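You operate a simulated robot arm through the tools that you are given. There is no shell and no other tool. Be economical: measure what you need, move in short steps, check, and stop when the job is done.

Carry out the task below with a simulated robot arm. There is one attempt and no reset: what you move stays moved.

Task
Tip the water from the purple tub into the red bucket.
Fine: stand the white stopper on the grey bench meanwhile; put the tub back and seat the stopper again. Set down upright: white stopper, purple tub.

It is judged by the outcome, as a careful person would: the job done as asked, and still so three seconds after it is handed in. It fails if anything else is knocked over, pushed out of place, dropped, spilled or broken. Lids that push on must go on centred and level and be pressed home; caps that screw on are set level and turned clockwise until they are tight.

Robot
A 7-joint arm with a two-finger parallel gripper, fixed in place. Base frame: the origin is at the foot of the arm, x ahead of it, y to its left, z up. Units: mm, rad, N and s.
With the tool pointing down near the work surface it reaches from about 240 to 560 mm from the base axis. Its first joint turns from -1.152 to 1.152 rad. Payload 1.57 kg.
The TCP is the grasp point between the finger pads, 30 mm short of the fingertips. In the tool frame z runs along the fingers and y along their closing line. The gripper opens to 110 mm. The fingers are 24 mm wide and 12 mm thick; the gripper's body (48 by 112 mm) begins 78 mm behind the TCP.
Orientation is told as [roll, pitch, yaw] about the base's x, y, z axes, in that order, counted from this pose: with the fingers straight down and closing along the base's y, the tool's x points along the base's -x, its y along +y and its z along -z.

Tools
- The arm moves only by the tool send_rows. Its argument "commands" is one flat list of numbers, 7 for each row, row after row: the shift along the tool's x, y, z in units of 40 mm (1.0 is 40 mm), then the turn, a rotation vector about the tool's x, y, z in units of 4 degrees (1.0 is 4 degrees), then the finger opening in mm, from 0 to 110. In form: [tx, ty, tz, ax, ay, az, jaw, tx, ty, tz, ax, ay, az, jaw, ...]. A call has 1 to 8 rows; each row shifts and turns the commanded pose from where the row before left it, along the tool's axes as they then stand. A call with a number of a shift or a turn outside -1 to 1 is refused whole. Each row takes 0.2 s and may step no farther than 50 mm and 0.15 rad from the row before; otherwise, or with a gripper value out of range, the whole call is refused. Where a pose cannot be reached the arm comes as near as it can. A force on the tool above 40 N (or 10 N above the force at the start of the call, whichever is more), or a blocked arm, ends the call early, and 0.2 s more pass. Each finger travels about 108 mm/s and halts on what it meets, pressing with about 43 N; the grip force reading is that of the motor and also rises with nothing between the fingers. The clock runs only during rows and for 0.2 s after the last one: add rows that do not move to give the fingers time. The reply holds the time, the measured pose of the TCP, the force on the tool along the base axes, the opening and the grip force, in the units named above and with some noise, with the torque about the TCP (base axes, N m) and any sound that the robot's microphone picked up, and new pictures: "pictures" is both (left out), scene, wrist or none.
- Cameras (640 x 400 px; columns grow to the right, rows downward): "scene" is fixed at [164.8, -399.4, 1390.2]; the picture's right is [0.74, -0.67, 0.00], its down [-0.46, -0.51, -0.73] and it looks along [0.49, 0.54, -0.69] (base axes); focal length 232 px, centre (320, 200). "wrist" rides on the gripper at [70, 16, -141] in the tool frame; the picture's right is [-0.23, 0.97, 0.00], its down [-0.86, -0.20, -0.48] and it looks along [-0.47, -0.11, 0.88] (tool axes); focal length 222 px, centre (320, 200). There is no depth. A picture from a camera that has moved, and an enlarged one, comes with that camera's place and axes in the base frame and with its lens.
- zoom(camera, box): a new picture of the part [left, top, right, bottom] of that camera's present view, enlarged. It takes no simulated time.
- close_job(): hands the job in; it is judged then, once.

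Work in short steps. Places have to be worked out from the pictures, the camera data and where the tool is seen: move nearer, look again, correct. Check each grasp and each placing, and mend what went wrong. You have 120 turns and 200 pictures in all, those below and enlarged ones among them. Open the gripper and draw the arm clear of the work before you hand the job in, unless the task says otherwise; then end with one line.

The tools are called after "Emit:" as name(argument=value, ...) on one line, values as JSON. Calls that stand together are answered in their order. send_rows: Moves the arm, as the interface text tells. Its arguments: {"type":"object","properties":{"commands":{"type":"array"},"pictures":{"type":"string","enum":["both","scene","wrist","none"]}},"required":["commands"]} The other tools are called the same way: zoom (camera, box) takes an enlarged picture of a part of a camera's view; close_job () hands the job in.

At the start:

```text
time_s: 0.0
ee_pos: [358.5, 19.4, 1153.9]
tool_rot: [0.0, -0.001, -0.001]
force: [0.1, -0.4, 0.4]
moment: [0.01, 0.0, -0.02]
gripper_width: 109.9
gripper_force: 0.1
```

scene: 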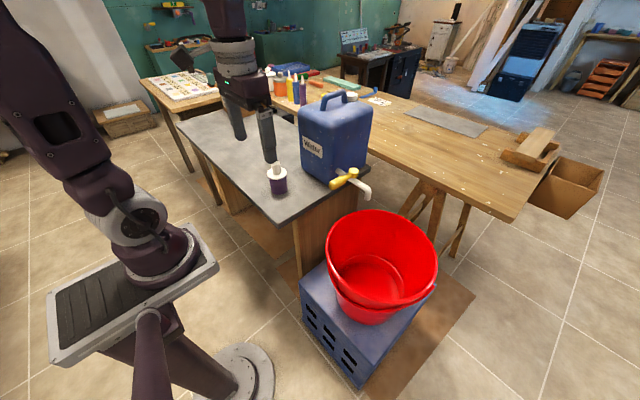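
wrist: 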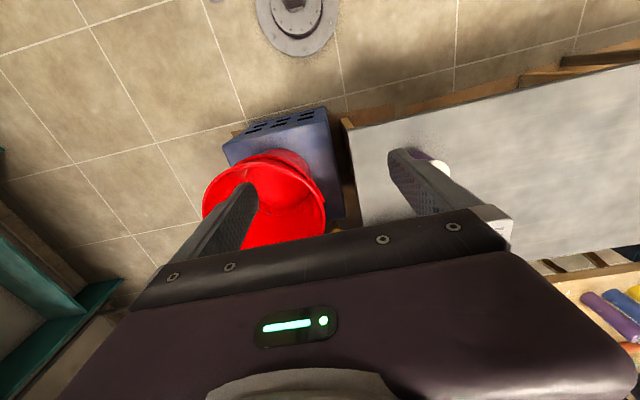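

The purple tub with its white stopper stands on the grey bench near the blue water can; I zoom to see details.

Emit:
zoom(camera="scene", box=[240, 130, 340, 210])

Emit:
zoom(camera="scene", box=[200, 80, 480, 340])

```text
5.00 times, centred on (290, 170) of scene
camera zoom: at [164.8, -399.4, 1390.2], right [0.74, -0.67, 0.0], down [-0.46, -0.51, -0.73], along [0.49, 0.54, -0.69], focal length 1159 px, centre (470, 350)
```

zoom: 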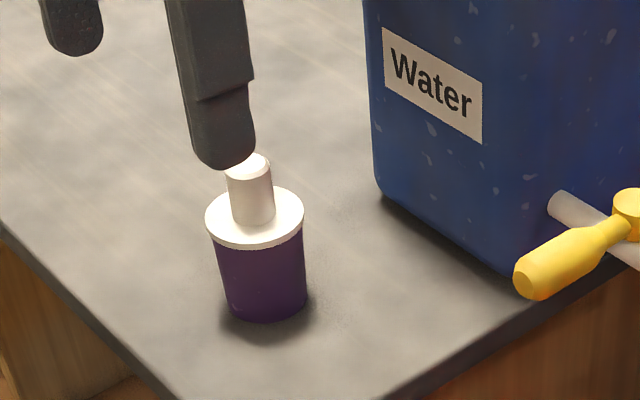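

```text
1.54 times, centred on (340, 210) of scene
camera zoom: at [164.8, -399.4, 1390.2], right [0.74, -0.67, 0.0], down [-0.46, -0.51, -0.73], along [0.49, 0.54, -0.69], focal length 356 px, centre (289, 185)
```

zoom: 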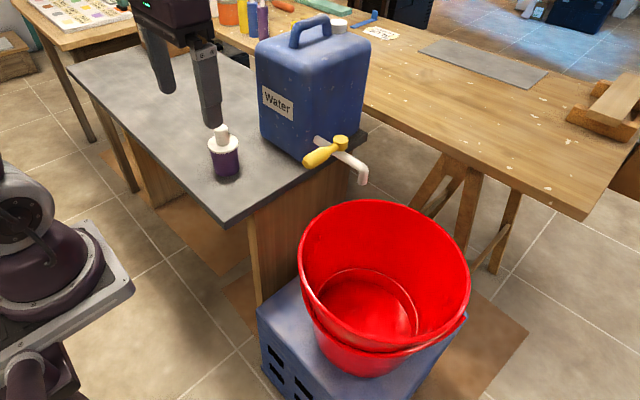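

I zoom in the wrist view to triangulate the tub.

Emit:
zoom(camera="wrist", box=[380, 130, 480, 210])

```text
5.00 times, centred on (430, 170) of wrist
camera zoom: at [288.5, 35.5, 1296.0], right [0.23, 0.97, 0.0], down [0.86, -0.2, 0.48], along [0.47, -0.11, -0.88], focal length 1111 px, centre (-230, 350)
```

zoom: 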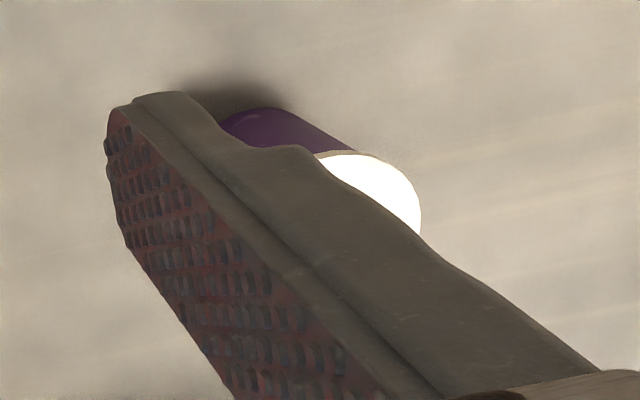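

Rough triangulation: tub near (515, 229), flange top z≈864; bucket rim centre near (550, -220), z≈755. I move up behind the tub, staying high, for a clear look.

Emit:
send_rows(commands=[-0.3, 1, 0.4, 0, 0, 0, 110, -0.3, 1, 0.4, 0, 0, 0, 110, -0.3, 1, 0.4, 0, 0, 0, 110, -0.3, 1, 0.4, 0, 0, 0, 110, -0.3, 1, 0.4, 0, 0, 0, 110, 0, 0, 0, 0, 0, 0, 110])

```text
time_s: 1.4
ee_pos: [417.3, 224.1, 1075.0]
tool_rot: [-0.001, 0.002, 0.001]
force: [-0.5, 0.6, -0.5]
moment: [-0.02, -0.05, -0.05]
gripper_width: 109.6
gripper_force: 0.1
camera wrist: at [347.5, 240.2, 1217.4], right [0.23, 0.97, 0.0], down [0.85, -0.2, 0.48], along [0.47, -0.11, -0.88], focal length 222 px, centre (320, 200)
```

scene: 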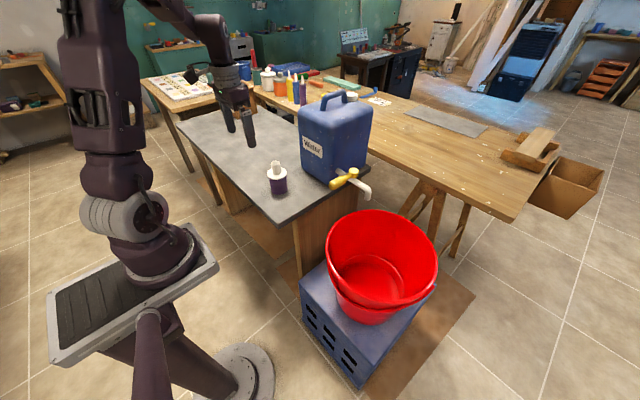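
wrist: 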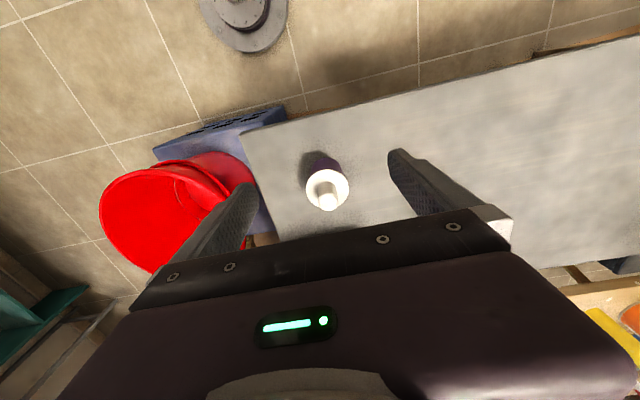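

The tub is now clear between the fingers in the wrist view; I zoom both views for measurement.

Emit:
zoom(camera="wrist", box=[280, 140, 380, 220])

Emit:
zoom(camera="scene", box=[250, 145, 310, 205])

```text
5.00 times, centred on (330, 180) of wrist
camera zoom: at [347.5, 240.2, 1217.4], right [0.23, 0.97, 0.0], down [0.85, -0.2, 0.48], along [0.47, -0.11, -0.88], focal length 1111 px, centre (270, 300)
```

zoom: 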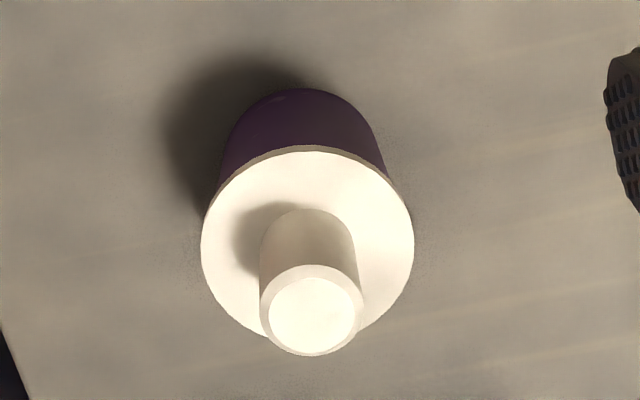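

```text
6.67 times, centred on (280, 175) of scene
camera zoom: at [164.8, -399.4, 1390.2], right [0.74, -0.67, 0.0], down [-0.46, -0.51, -0.73], along [0.49, 0.54, -0.69], focal length 1545 px, centre (587, 367)
```

zoom: 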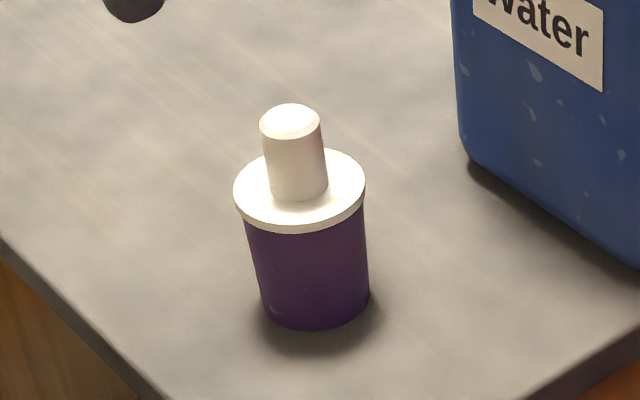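

Triangulated: tub axis ≈ (509.5, 215), knob top z≈925, flange top ≈879, bench ≈800. I move above the knob, staying clear, and look.

Emit:
send_rows(commands=[-0.77, -0.076, 0.6, 0, 0, 0, 110, -0.77, -0.076, 0.6, 0, 0, 0, 110, -0.77, -0.076, 0.6, 0, 0, 0, 110, 0, 0, 0, 0, 0, 0, 110])

```text
time_s: 2.4
ee_pos: [512.9, 211.1, 1000.9]
tool_rot: [0.0, 0.0, 0.0]
force: [0.4, 0.1, 0.3]
moment: [-0.03, -0.02, 0.03]
gripper_width: 110.1
gripper_force: 0.0
camera wrist: at [443.2, 226.1, 1142.8], right [0.23, 0.97, 0.0], down [0.85, -0.2, 0.48], along [0.47, -0.11, -0.88], focal length 222 px, centre (320, 200)
```

scene: 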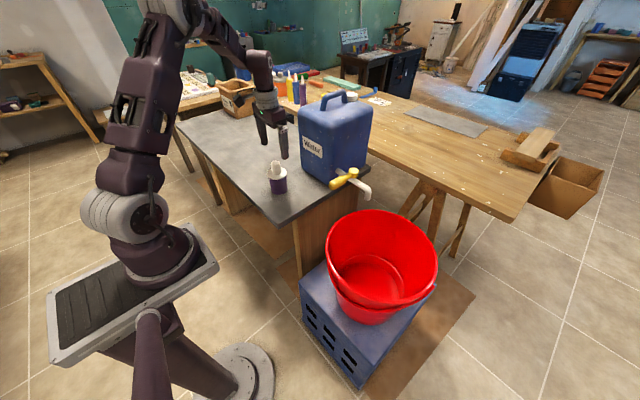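
wrist: 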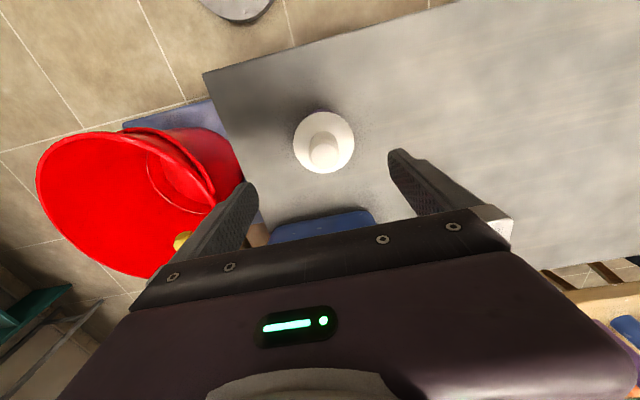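

I zoom the wrist view to refine the knob's position.

Emit:
zoom(camera="wrist", box=[270, 100, 370, 180])

```text
5.00 times, centred on (320, 140) of wrist
camera zoom: at [443.2, 226.1, 1142.8], right [0.23, 0.97, 0.0], down [0.85, -0.2, 0.48], along [0.47, -0.11, -0.88], focal length 1111 px, centre (320, 500)
```

zoom: 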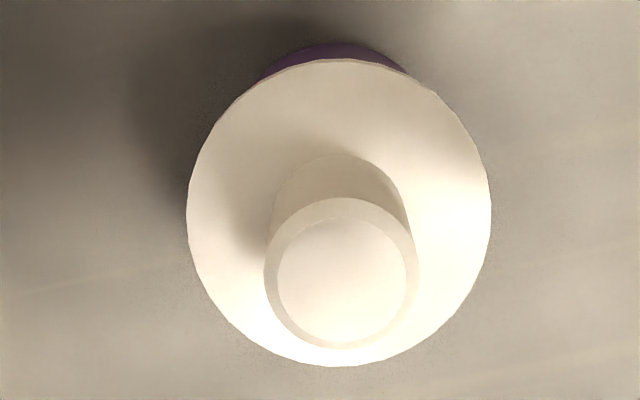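

Knob axis ≈ (510, 215). I correct a few mm and descend so the fingertips stop about 7 mm above the flange, without closing.

Emit:
send_rows(commands=[0.07, 0.1, 0.7, 0, 0, 0, 80, 0, 0, 0.7, 0, 0, 0, 80, 0, 0, 0.7, 0, 0, 0, 70, 0, 0, 0, 0, 0, 0, 70])

```text
time_s: 3.4
ee_pos: [510.0, 213.6, 918.0]
tool_rot: [0.001, -0.001, 0.002]
force: [0.2, -0.2, 0.6]
moment: [-0.02, 0.0, -0.01]
gripper_width: 70.0
gripper_force: 0.0
camera wrist: at [440.3, 230.4, 1059.1], right [0.23, 0.97, 0.0], down [0.86, -0.2, 0.48], along [0.47, -0.11, -0.88], focal length 222 px, centre (320, 200)
```

scene: 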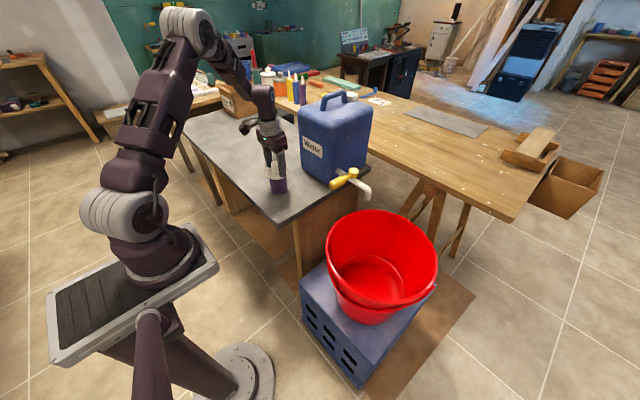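
wrist: 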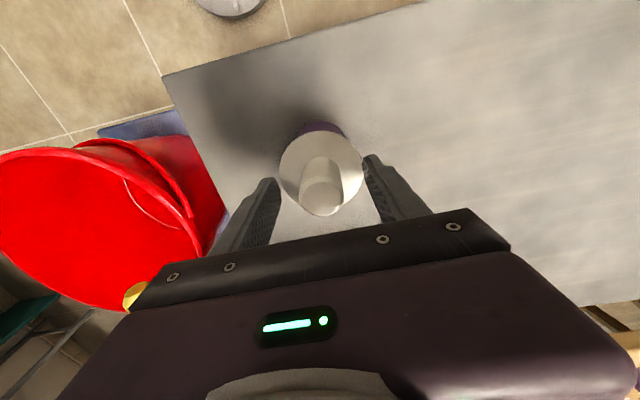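

I check the finger tips against the flange close up.

Emit:
zoom(camera="scene", box=[250, 130, 310, 205])

Emit:
zoom(camera="wrist", box=[240, 120, 410, 240])

```text
5.33 times, centred on (280, 168) of scene
camera zoom: at [164.8, -399.4, 1390.2], right [0.74, -0.67, 0.0], down [-0.46, -0.51, -0.73], along [0.49, 0.54, -0.69], focal length 1236 px, centre (533, 373)
```

zoom: 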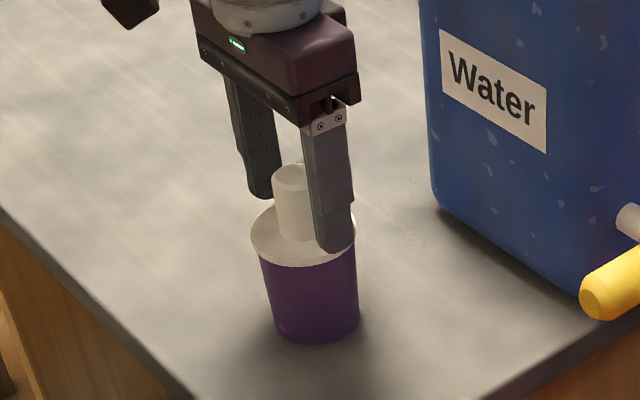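

```text
3.33 times, centred on (325, 180) of wrist
camera zoom: at [440.3, 230.4, 1059.1], right [0.23, 0.97, 0.0], down [0.86, -0.2, 0.48], along [0.47, -0.11, -0.88], focal length 740 px, centre (303, 267)
```

zoom: 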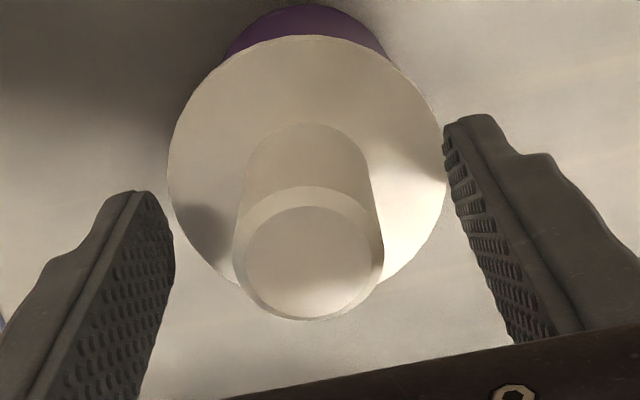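

Aligned with tips above the flange. Close on the knob.

Emit:
send_rows(commands=[0, 0, 0, 0, 0, 0, 40, 0, 0, 0, 0, 0, 0, 20, 0, 0, 0, 0, 0, 0, 20], pictures="none")

```text
time_s: 4.2
ee_pos: [509.4, 213.9, 917.9]
tool_rot: [-0.001, -0.001, 0.0]
force: [-0.8, 0.1, -0.8]
moment: [0.0, 0.0, 0.0]
gripper_width: 30.3
gripper_force: 39.3
```

Gripped at 30 mm (the knob). Lift gently in small steps watching the force.

Emit:
send_rows(commands=[0, 0, -0.1, 0, 0, 0, 20, 0, 0, -0.15, 0, 0, 0, 20, 0, 0, -0.25, 0, 0, 0, 20, 0, 0, -0.5, 0, 0, 0, 20, 0, 0, 0, 0, 0, 0, 20])

Emit:
zoom(camera="scene", box=[250, 115, 310, 205])

```text
time_s: 5.4
ee_pos: [508.5, 213.2, 956.8]
tool_rot: [0.0, 0.0, 0.002]
force: [0.1, 0.9, -0.2]
moment: [-0.01, -0.01, 0.0]
gripper_width: 29.2
gripper_force: 38.4
camera wrist: at [439.6, 229.9, 1097.7], right [0.23, 0.97, 0.0], down [0.85, -0.2, 0.48], along [0.47, -0.11, -0.88], focal length 222 px, centre (320, 200)
```

scene: 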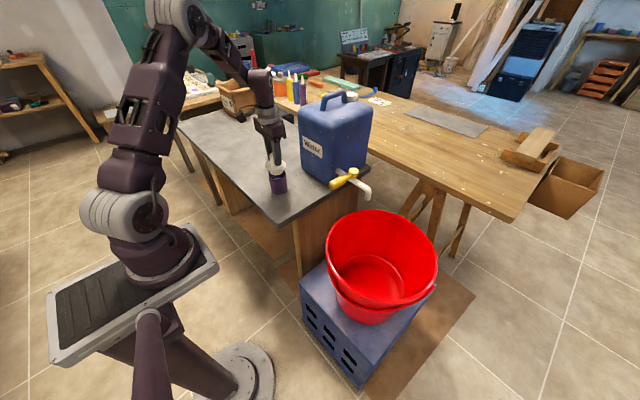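
wrist: 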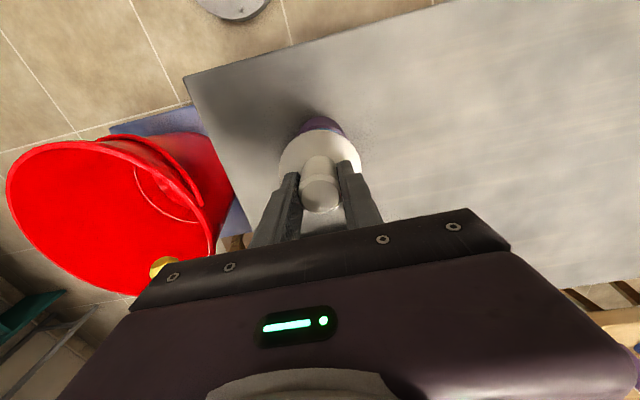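

```text
4.44 times, centred on (280, 160) of scene
camera zoom: at [164.8, -399.4, 1390.2], right [0.74, -0.67, 0.0], down [-0.46, -0.51, -0.73], along [0.49, 0.54, -0.69], focal length 1030 px, centre (498, 378)
```

zoom: 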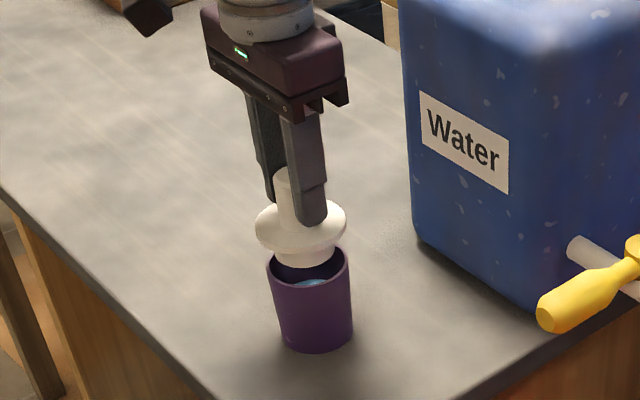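

The stopper is off, with a plug underneath of ~18 mm. I raise slightly and carry it to a free bench spot near (455, 320).

Emit:
send_rows(commands=[0, 0, -0.5, 0, 0, 0, 20, 0.445, 0.89, 0, 0, 0, 0, 20, 0.445, 0.89, 0, 0, 0, 0, 20, 0.445, 0.89, 0, 0, 0, 0, 20, 0, 0, 0.8, 0, 0, 0, 20, 0, 0, 0.8, 0, 0, 0, 20, 0, 0, 0, 0, 0, 0, 20])

Emit:
zoom(camera="scene", box=[210, 100, 310, 205])

```text
time_s: 7.0
ee_pos: [451.8, 323.7, 915.5]
tool_rot: [0.001, -0.001, 0.002]
force: [0.2, 0.2, -0.1]
moment: [-0.03, 0.01, -0.02]
gripper_width: 28.2
gripper_force: 38.5
camera wrist: at [381.8, 340.0, 1058.1], right [0.23, 0.97, 0.0], down [0.85, -0.2, 0.48], along [0.47, -0.11, -0.88], focal length 222 px, centre (320, 200)
```

scene: 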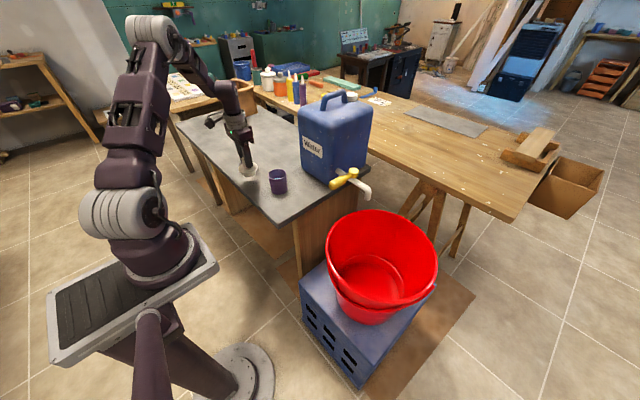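
wrist: 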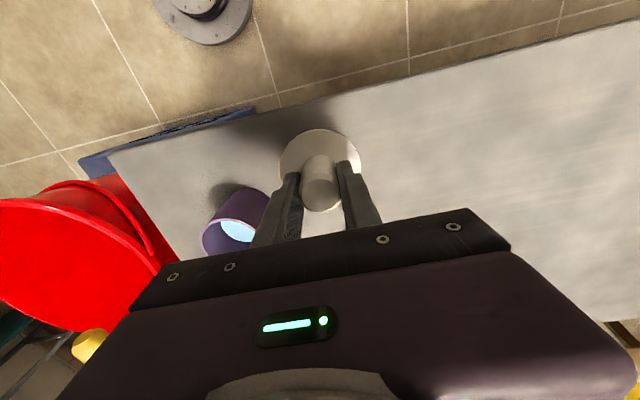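

```text
3.81 times, centred on (260, 152) of scene
camera zoom: at [164.8, -399.4, 1390.2], right [0.74, -0.67, 0.0], down [-0.46, -0.51, -0.73], along [0.49, 0.54, -0.69], focal length 883 px, centre (549, 381)
```

zoom: 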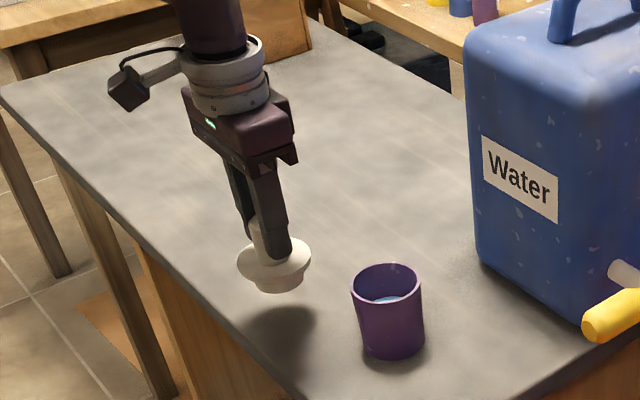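

Descend to ~873, then creep down.

Emit:
send_rows(commands=[-0.1, 0, 0.5, 0, 0, 0, 20, 0, 0, 0.5, 0, 0, 0, 20, 0, 0, 0.1, 0, 0, 0, 20, 0, 0, 0, 0, 0, 0, 20], pictures="none")

Emit:
zoom(camera="scene", box=[220, 130, 300, 205])

```text
time_s: 8.0
ee_pos: [456.2, 322.9, 872.2]
tool_rot: [0.0, 0.001, 0.0]
force: [0.2, 0.2, -0.1]
moment: [0.02, -0.01, 0.03]
gripper_width: 28.0
gripper_force: 38.5
```

```text
5.33 times, centred on (260, 168) of scene
camera zoom: at [164.8, -399.4, 1390.2], right [0.74, -0.67, 0.0], down [-0.46, -0.51, -0.73], along [0.49, 0.54, -0.69], focal length 1236 px, centre (640, 373)
```

zoom: 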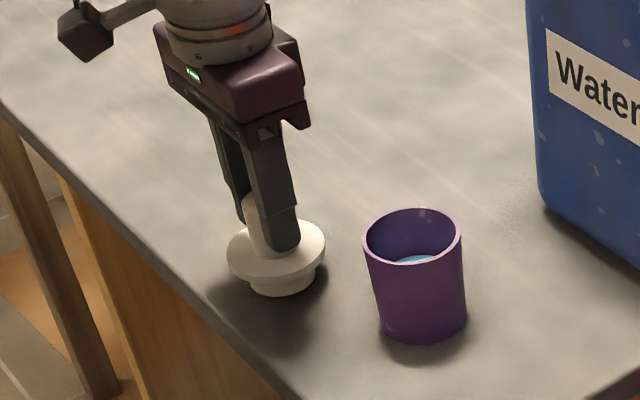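

Near the surface; I creep down in 2 mm steps watching force.

Emit:
send_rows(commands=[0, 0, 0.06, 0, 0, 0, 20, 0, 0, 0.06, 0, 0, 0, 20, 0, 0, 0, 0, 0, 0, 20], pictures="none")

```text
time_s: 8.8
ee_pos: [456.8, 321.6, 868.8]
tool_rot: [0.001, -0.002, -0.002]
force: [-7.0, -1.5, 28.6]
moment: [-0.08, 0.26, -0.16]
gripper_width: 28.2
gripper_force: 38.3
```

Contact with the bench (≈28 N). I ease up about 1 mm, then open.

Emit:
send_rows(commands=[0, 0, -0.035, 0, 0, 0, 20, 0, 0, 0, 0, 0, 0, 20, 0, 0, 0, 0, 0, 0, 45, 0, 0, 0, 0, 0, 0, 60, 0, 0, 0, 0, 0, 0, 60])

Emit:
zoom(camera="scene", box=[220, 130, 300, 205])

```text
time_s: 10.0
ee_pos: [457.9, 320.5, 867.6]
tool_rot: [0.0, 0.0, 0.0]
force: [0.2, 0.6, -0.4]
moment: [-0.01, -0.01, 0.02]
gripper_width: 59.7
gripper_force: 0.1
camera wrist: at [388.4, 337.5, 1009.8], right [0.23, 0.97, 0.0], down [0.86, -0.2, 0.48], along [0.47, -0.11, -0.88], focal length 222 px, centre (320, 200)
```

scene: 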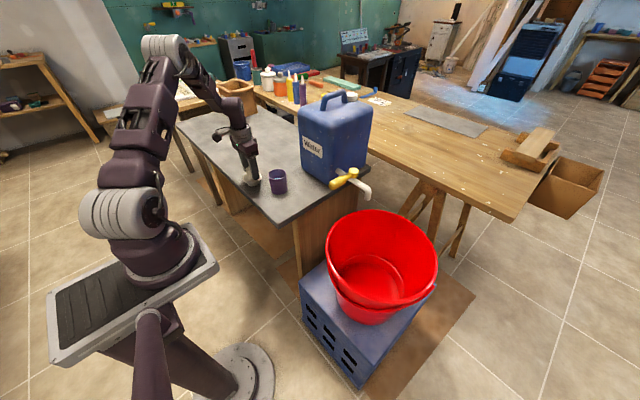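
wrist: 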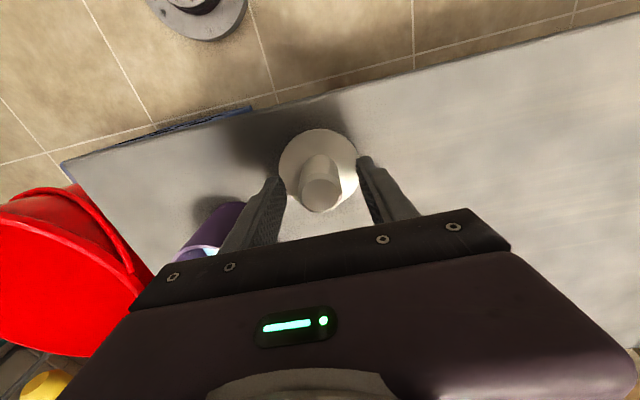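

```text
5.33 times, centred on (260, 168) of scene
camera zoom: at [164.8, -399.4, 1390.2], right [0.74, -0.67, 0.0], down [-0.46, -0.51, -0.73], along [0.49, 0.54, -0.69], focal length 1236 px, centre (640, 373)
```

zoom: 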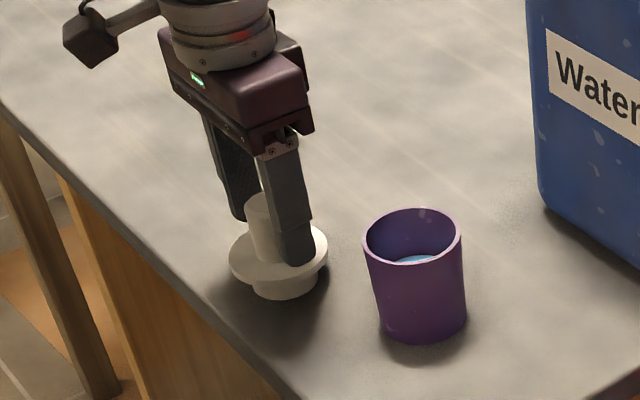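

The stopper stands upright. I rise, open wide and move above the tub.

Emit:
send_rows(commands=[0, 0, -0.9, 0, 0, 0, 60, 0, 0, -0.9, 0, 0, 0, 80, 0, 0, -0.9, 0, 0, 0, 100, -0.43, -0.88, 0, 0, 0, 0, 100, -0.43, -0.88, 0, 0, 0, 0, 100, -0.43, -0.88, 0, 0, 0, 0, 100, 0, 0, 0, 0, 0, 0, 100])

Emit:
zoom(camera="wrist", box=[250, 90, 410, 210])

Emit:
zoom(camera="scene", box=[220, 130, 300, 205])

```text
time_s: 11.6
ee_pos: [509.9, 217.3, 977.0]
tool_rot: [0.0, 0.001, 0.001]
force: [1.3, 0.9, 0.3]
moment: [0.02, -0.01, -0.04]
gripper_width: 99.9
gripper_force: 0.1
camera wrist: at [440.0, 234.1, 1119.4], right [0.23, 0.97, 0.0], down [0.86, -0.2, 0.48], along [0.47, -0.11, -0.88], focal length 222 px, centre (320, 200)
```

scene: 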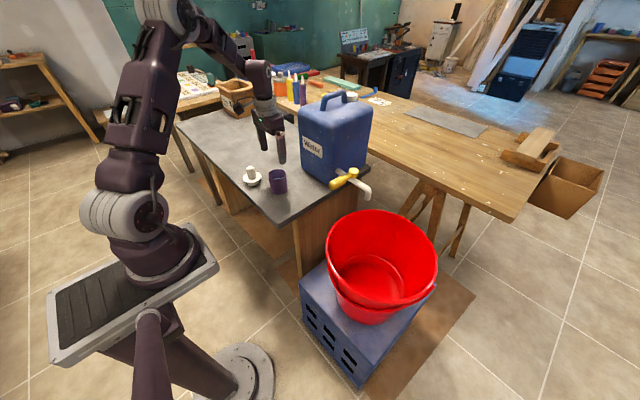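
wrist: 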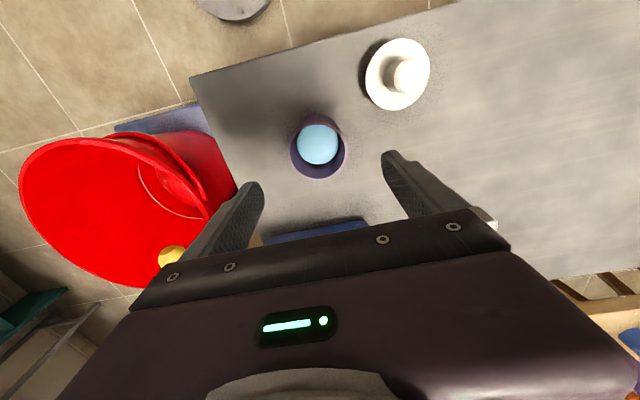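

```text
3.33 times, centred on (330, 150) of wrist
camera zoom: at [440.0, 234.1, 1119.4], right [0.23, 0.97, 0.0], down [0.86, -0.2, 0.48], along [0.47, -0.11, -0.88], focal length 740 px, centre (287, 367)
```

zoom: 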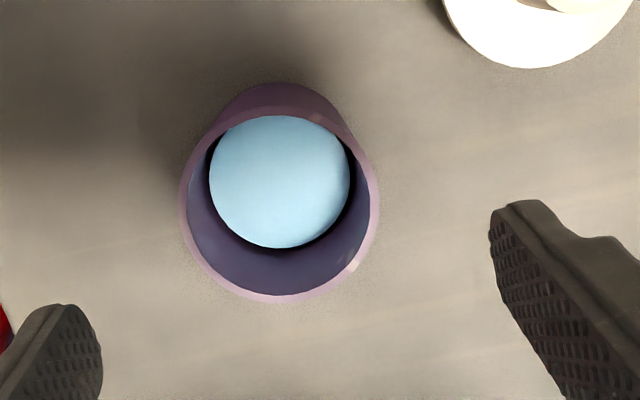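

```text
5.33 times, centred on (260, 168) of scene
camera zoom: at [164.8, -399.5, 1390.2], right [0.74, -0.67, 0.0], down [-0.46, -0.51, -0.73], along [0.49, 0.54, -0.69], focal length 1236 px, centre (640, 373)
```

zoom: 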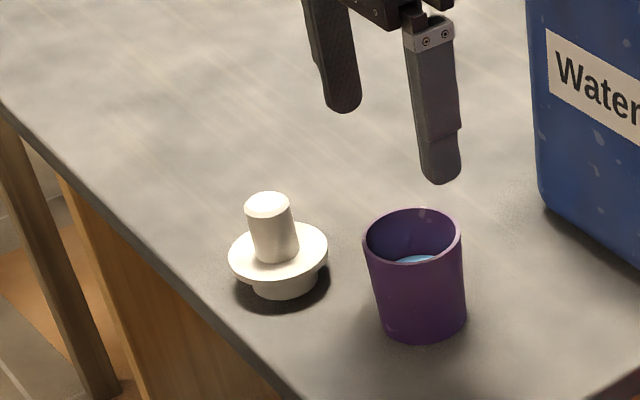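

Tub axis (510.3, 215.3), rim z≈870. I centre and descend to TCP z≈850 around the tub.

Emit:
send_rows(commands=[0, -0.055, 0.8, 0, 0, 0, 100, 0, 0, 0.8, 0, 0, 0, 100, 0, 0, 0.8, 0, 0, 0, 95, 0, 0, 0.78, 0, 0, 0, 90, 0, 0, 0, 0, 0, 0, 90])

Emit:
zoom(camera="scene", box=[240, 120, 320, 205])

Emit:
zoom(camera="wrist", box=[210, 110, 430, 250])

```text
time_s: 12.8
ee_pos: [510.2, 212.7, 849.0]
tool_rot: [0.0, 0.0, 0.0]
force: [-0.4, -0.2, -0.2]
moment: [0.0, 0.02, 0.0]
gripper_width: 89.9
gripper_force: 0.1
camera wrist: at [440.1, 229.2, 989.9], right [0.23, 0.97, 0.0], down [0.85, -0.2, 0.48], along [0.47, -0.11, -0.88], focal length 222 px, centre (320, 200)
```

scene: 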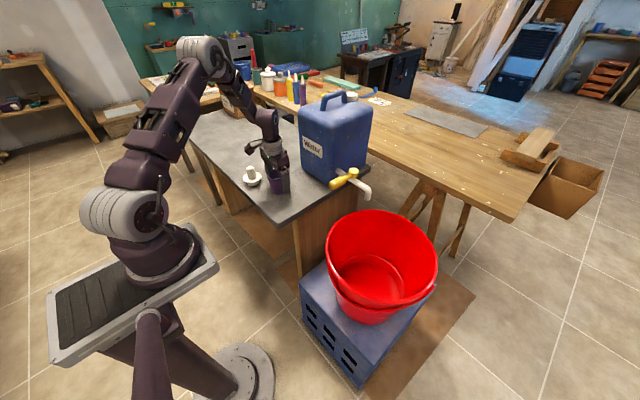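
wrist: 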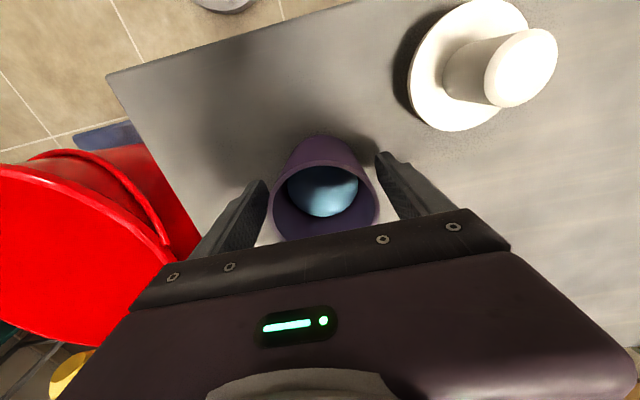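

```text
4.71 times, centred on (280, 162) of scene
camera zoom: at [164.8, -399.4, 1390.2], right [0.74, -0.67, 0.0], down [-0.46, -0.51, -0.73], along [0.49, 0.54, -0.69], focal length 1091 px, centre (508, 376)
```

zoom: 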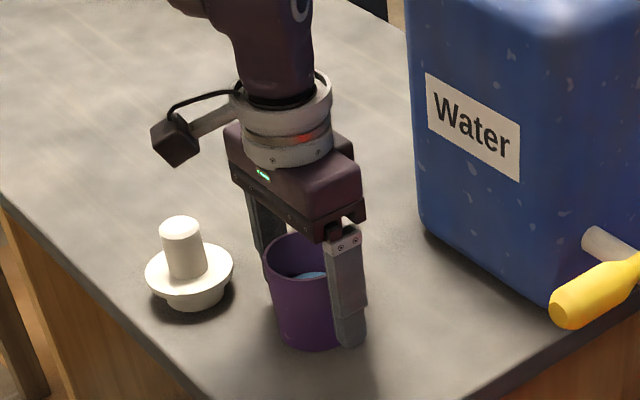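

```text
2.86 times, centred on (320, 180) of wrist
camera zoom: at [440.1, 229.2, 989.9], right [0.23, 0.97, 0.0], down [0.85, -0.2, 0.48], along [0.47, -0.11, -0.88], focal length 635 px, centre (320, 257)
```

zoom: 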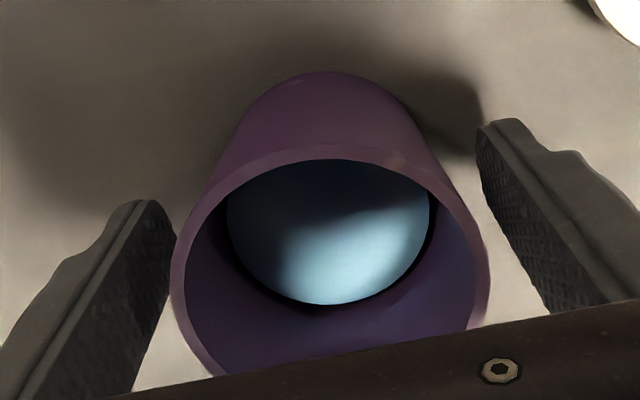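

Tub is between the fingers; nudge y +2 mm and close gently.

Emit:
send_rows(commands=[0, 0.05, 0, 0, 0, 0, 82, 0, 0, 0, 0, 0, 0, 76, 0, 0, 0, 0, 0, 0, 68, 0, 0, 0, 0, 0, 0, 58, 0, 0, 0, 0, 0, 0, 50], pictures="none")

Emit:
zoom(camera="wrist", box=[210, 110, 430, 250])

```text
time_s: 14.0
ee_pos: [509.1, 214.5, 848.5]
tool_rot: [-0.001, 0.0, 0.0]
force: [-1.0, 0.3, 0.9]
moment: [0.03, -0.02, 0.05]
gripper_width: 66.4
gripper_force: 43.7
```

```text
2.86 times, centred on (320, 180) of wrist
camera zoom: at [440.0, 230.9, 989.7], right [0.23, 0.97, 0.0], down [0.86, -0.2, 0.48], along [0.47, -0.11, -0.88], focal length 635 px, centre (320, 257)
```

zoom: 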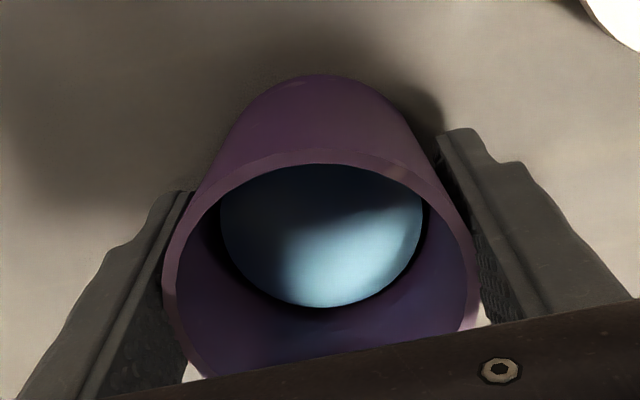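

Gripped at 66 mm. Lift slowly by 20 mm and check it hangs level.

Emit:
send_rows(commands=[0, 0, -0.1, 0, 0, 0, 50, 0, 0, -0.2, 0, 0, 0, 50, 0, 0, -0.3, 0, 0, 0, 50, 0, 0, 0, 0, 0, 0, 50], pictures="none")

Emit:
zoom(camera="scene", box=[240, 120, 320, 205])

Emit:
zoom(camera="scene", box=[290, 180, 480, 340])

```text
time_s: 15.0
ee_pos: [509.9, 213.9, 873.1]
tool_rot: [-0.001, 0.0, -0.001]
force: [0.1, -0.7, -2.0]
moment: [-0.01, -0.01, 0.0]
gripper_width: 66.1
gripper_force: 42.8
```

```text
4.71 times, centred on (280, 162) of scene
camera zoom: at [164.8, -399.4, 1390.2], right [0.74, -0.67, 0.0], down [-0.46, -0.51, -0.73], along [0.49, 0.54, -0.69], focal length 1091 px, centre (508, 376)
```

zoom: 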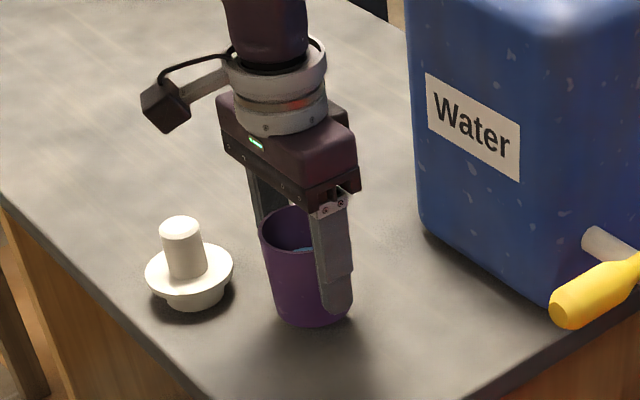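

```text
2.50 times, centred on (385, 260) of scene
camera zoom: at [164.8, -399.4, 1390.2], right [0.74, -0.67, 0.0], down [-0.46, -0.51, -0.73], along [0.49, 0.54, -0.69], focal length 579 px, centre (158, 50)
```

zoom: 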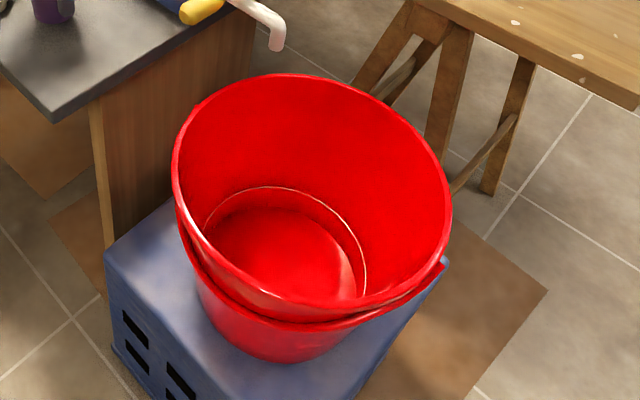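

Tub held level. Raise it to about z 950 and start carrying smoothly toward the bucket (−y).

Emit:
send_rows(commands=[0, 0, -0.4, 0, 0, 0, 50, 0, 0, -0.6, 0, 0, 0, 50, 0, 0, -0.6, 0, 0, 0, 50, 0, -0.2, -0.3, 0, 0, 0, 50, 0, -0.5, 0, 0, 0, 0, 50, 0, -0.7, 0, 0, 0, 0, 50, 0, -0.7, 0, 0, 0, 0, 50, 0, -0.7, 0, 0, 0, 0, 50], pictures="none")

Emit:
send_rows(commands=[0, -0.5, 0, 0, 0, 0, 50, 0, -0.7, 0, 0, 0, 0, 50, 0, -0.7, 0, 0, 0, 0, 50, 0, -0.7, 0, 0, 0, 0, 50, 0, -0.5, 0, 0, 0, 0, 50, 0, -0.3, 0, 0, 0, 0, 50, 0, 0, 0, 0, 0, 0, 50])

```text
time_s: 16.8
ee_pos: [508.4, 101.3, 947.6]
tool_rot: [0.0, 0.001, 0.001]
force: [-0.4, 0.2, -1.1]
moment: [0.01, 0.02, 0.01]
gripper_width: 66.0
gripper_force: 43.0
```

```text
time_s: 18.4
ee_pos: [509.6, -34.3, 949.4]
tool_rot: [-0.001, 0.001, -0.001]
force: [-0.3, -0.2, -2.4]
moment: [0.01, -0.01, 0.01]
gripper_width: 66.1
gripper_force: 43.2
camera wrist: at [440.9, -17.3, 1090.6], right [0.23, 0.97, 0.0], down [0.86, -0.2, 0.48], along [0.47, -0.11, -0.88], focal length 222 px, centre (320, 200)
```

scene: 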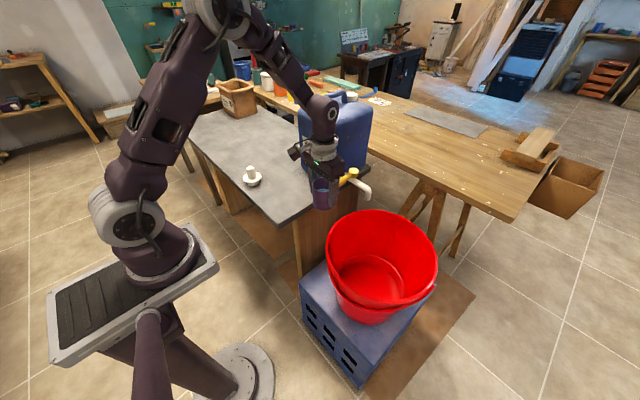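
wrist: 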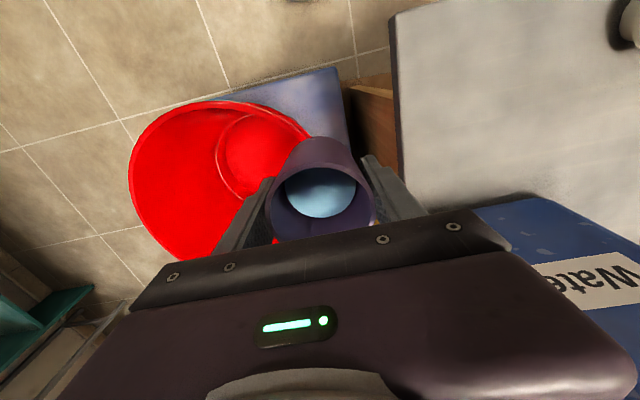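

Bucket estimated: rim centre ≈ (600, −198), z≈765, radius ≈175. The water is shallow in the tub, so it won't reach the lip until steep tilt. I move to y≈−195.

Emit:
send_rows(commands=[0, -0.4, 0, 0, 0, 0, 50, 0, -0.7, 0, 0, 0, 0, 50, 0, -0.7, 0, 0, 0, 0, 50, 0, -0.7, 0, 0, 0, 0, 50, 0, -0.7, 0, 0, 0, 0, 50, 0, -0.5, 0, 0, 0, 0, 50, 0, -0.3, 0, 0, 0, 0, 50, 0, 0, 0, 0, 0, 0, 50])

```text
time_s: 20.2
ee_pos: [509.6, -195.4, 947.6]
tool_rot: [0.001, -0.002, -0.001]
force: [0.0, -0.5, -2.1]
moment: [0.0, 0.03, 0.02]
gripper_width: 65.9
gripper_force: 42.9
camera wrist: at [440.3, -177.5, 1090.2], right [0.23, 0.97, 0.0], down [0.86, -0.2, 0.48], along [0.47, -0.11, -0.88], focal length 222 px, centre (320, 200)
```

scene: 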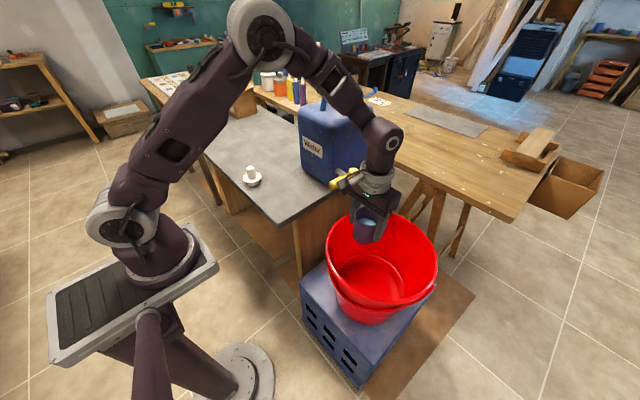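
wrist: 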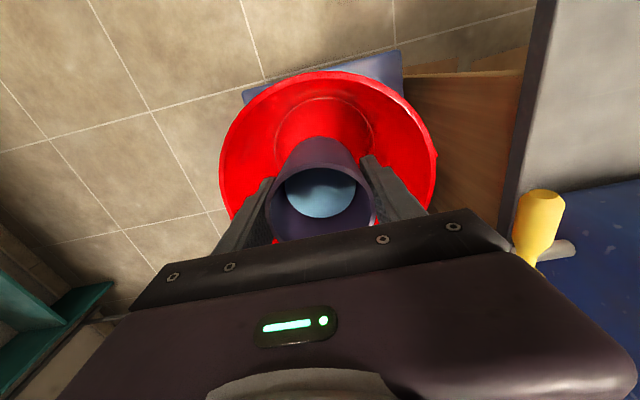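

The tub is over the bucket's near half (rim near edge x≈432). I begin tilting about the finger axis (fingers swinging forward), 24° first, and check.

Emit:
send_rows(commands=[0, 0, 0, 0, -1, 0, 50, 0, 0, 0, 0, -1, 0, 50, 0, 0, 0, 0, -1, 0, 50, 0, 0, 0, 0, -1, 0, 50, 0, 0, 0, 0, -1, 0, 50, 0, 0, 0, 0, -1, 0, 50, 0, 0, 0, 0, 0, 0, 50])

Emit:
zoom(camera="scene", box=[310, 160, 450, 260])

```text
time_s: 21.8
ee_pos: [508.9, -193.4, 947.4]
tool_rot: [0.0, -0.422, 0.001]
force: [-0.3, 0.6, -1.3]
moment: [0.0, 0.01, 0.01]
gripper_width: 66.5
gripper_force: 42.7
camera wrist: at [388.5, -176.7, 1048.9], right [0.21, 0.97, 0.09], down [0.59, -0.2, 0.79], along [0.78, -0.11, -0.61], focal length 222 px, centre (320, 200)
```

scene: 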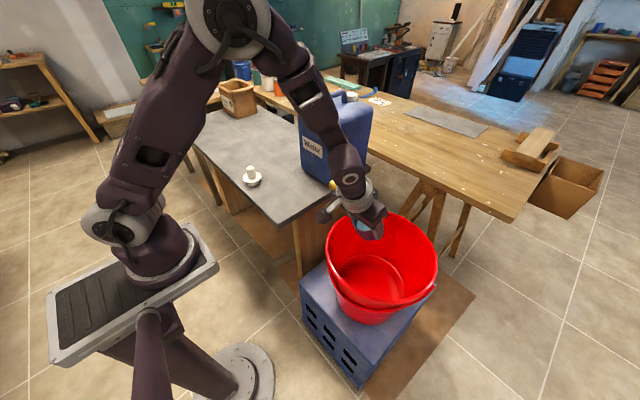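
wrist: 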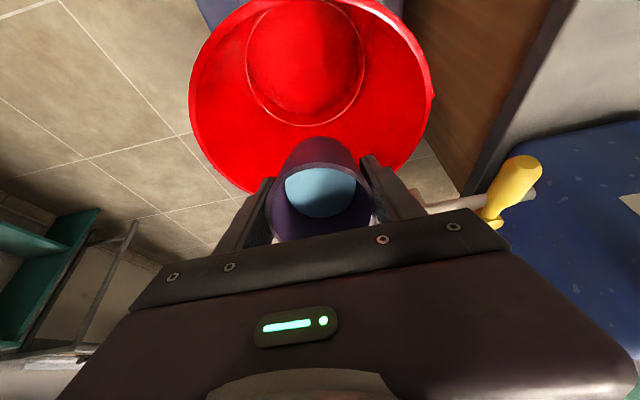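

```text
4.00 times, centred on (380, 210) of scene
camera zoom: at [164.8, -399.4, 1390.2], right [0.74, -0.67, 0.0], down [-0.46, -0.51, -0.73], along [0.49, 0.54, -0.69], focal length 927 px, centre (80, 160)
```

zoom: 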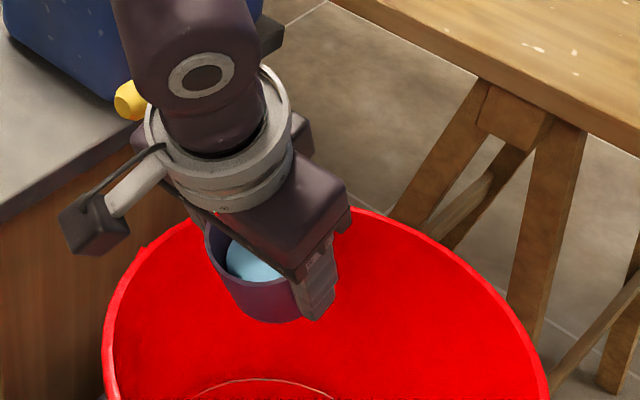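

The tilt goes the right way. Continue to 48° while advancing ~45 mm forward to keep the lip well inside.

Emit:
send_rows(commands=[-0.17, 0, 0.1, 0, -1, 0, 50, -0.17, 0, 0.1, 0, -1, 0, 50, -0.16, 0, 0.12, 0, -1, 0, 50, -0.16, 0, 0.12, 0, -1, 0, 50, -0.15, 0, 0.14, 0, -1, 0, 50, -0.14, 0, 0.15, 0, -1, 0, 50, 0, 0, 0, 0, 0, 0, 50])

Emit:
zoom(camera="scene", box=[310, 160, 450, 260])

```text
time_s: 23.4
ee_pos: [558.5, -193.9, 944.5]
tool_rot: [-0.002, -0.838, 0.0]
force: [0.1, 0.1, -2.0]
moment: [0.03, -0.01, 0.02]
gripper_width: 65.8
gripper_force: 43.1
camera wrist: at [406.7, -177.7, 987.3], right [0.15, 0.97, 0.17], down [0.22, -0.2, 0.96], along [0.96, -0.11, -0.24], focal length 222 px, centre (320, 200)
```

scene: 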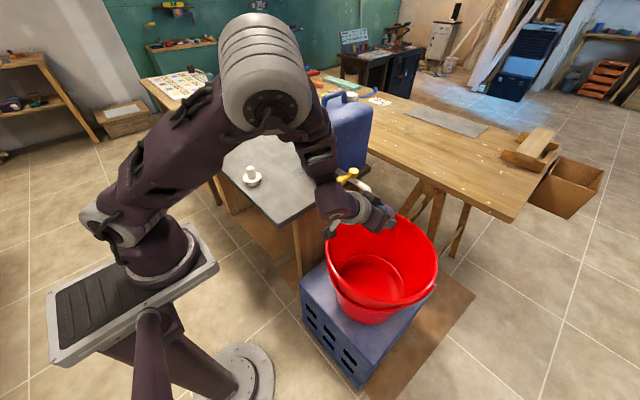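
wrist: 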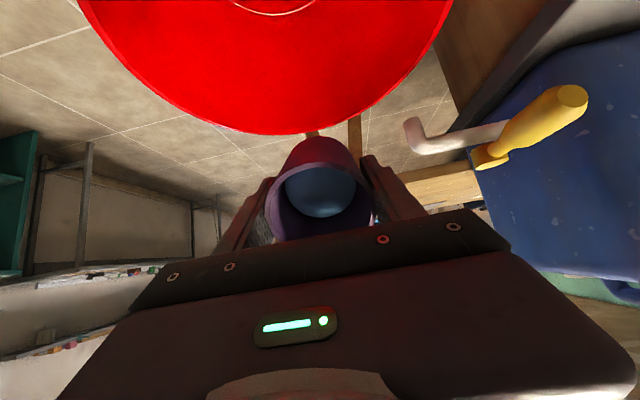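

```text
4.00 times, centred on (380, 210) of scene
camera zoom: at [164.8, -399.4, 1390.2], right [0.74, -0.67, 0.0], down [-0.46, -0.51, -0.73], along [0.49, 0.54, -0.69], focal length 927 px, centre (80, 160)
```

zoom: 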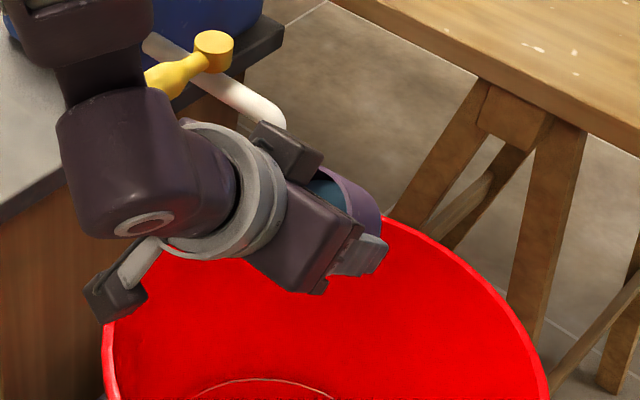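

At 48° nothing spilled; tap spout is ~75 mm clear in y. Continue to 72° with slight forward motion.

Emit:
send_rows(commands=[-0.06, 0, 0.08, 0, -1, 0, 50, -0.06, 0, 0.08, 0, -1, 0, 50, -0.05, 0, 0.08, 0, -1, 0, 50, -0.05, 0, 0.09, 0, -1, 0, 50, -0.04, 0, 0.09, 0, -1, 0, 50, -0.04, 0, 0.09, 0, -1, 0, 50, 0, 0, 0, 0, 0, 0, 50])

Emit:
zoom(camera="scene", box=[310, 160, 450, 260])

```text
time_s: 25.0
ee_pos: [581.0, -192.7, 943.9]
tool_rot: [-0.001, -1.257, 0.0]
force: [0.9, 0.1, -1.4]
moment: [0.0, -0.02, -0.02]
gripper_width: 65.9
gripper_force: 43.5
camera wrist: at [425.7, -175.8, 921.1], right [0.07, 0.97, 0.22], down [-0.19, -0.2, 0.96], along [0.98, -0.11, 0.17], focal length 222 px, centre (320, 200)
```

scene: 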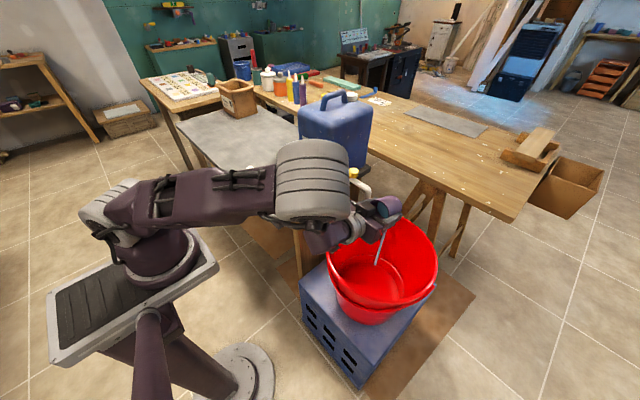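
wrist: 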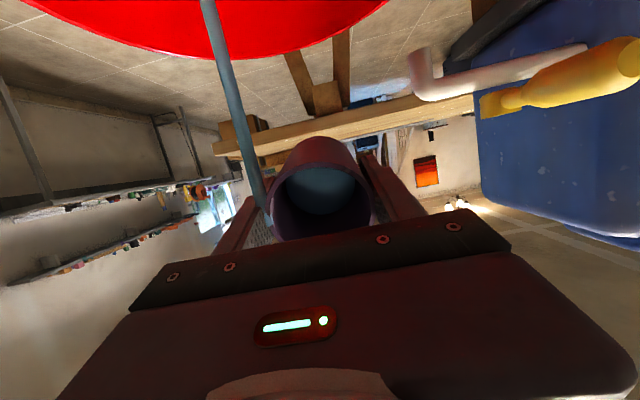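

```text
4.00 times, centred on (380, 210) of scene
camera zoom: at [164.8, -399.4, 1390.2], right [0.74, -0.67, 0.0], down [-0.46, -0.51, -0.73], along [0.49, 0.54, -0.69], focal length 927 px, centre (80, 160)
```

zoom: 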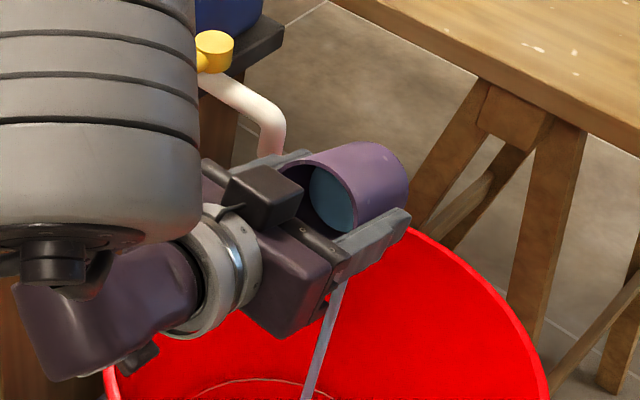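

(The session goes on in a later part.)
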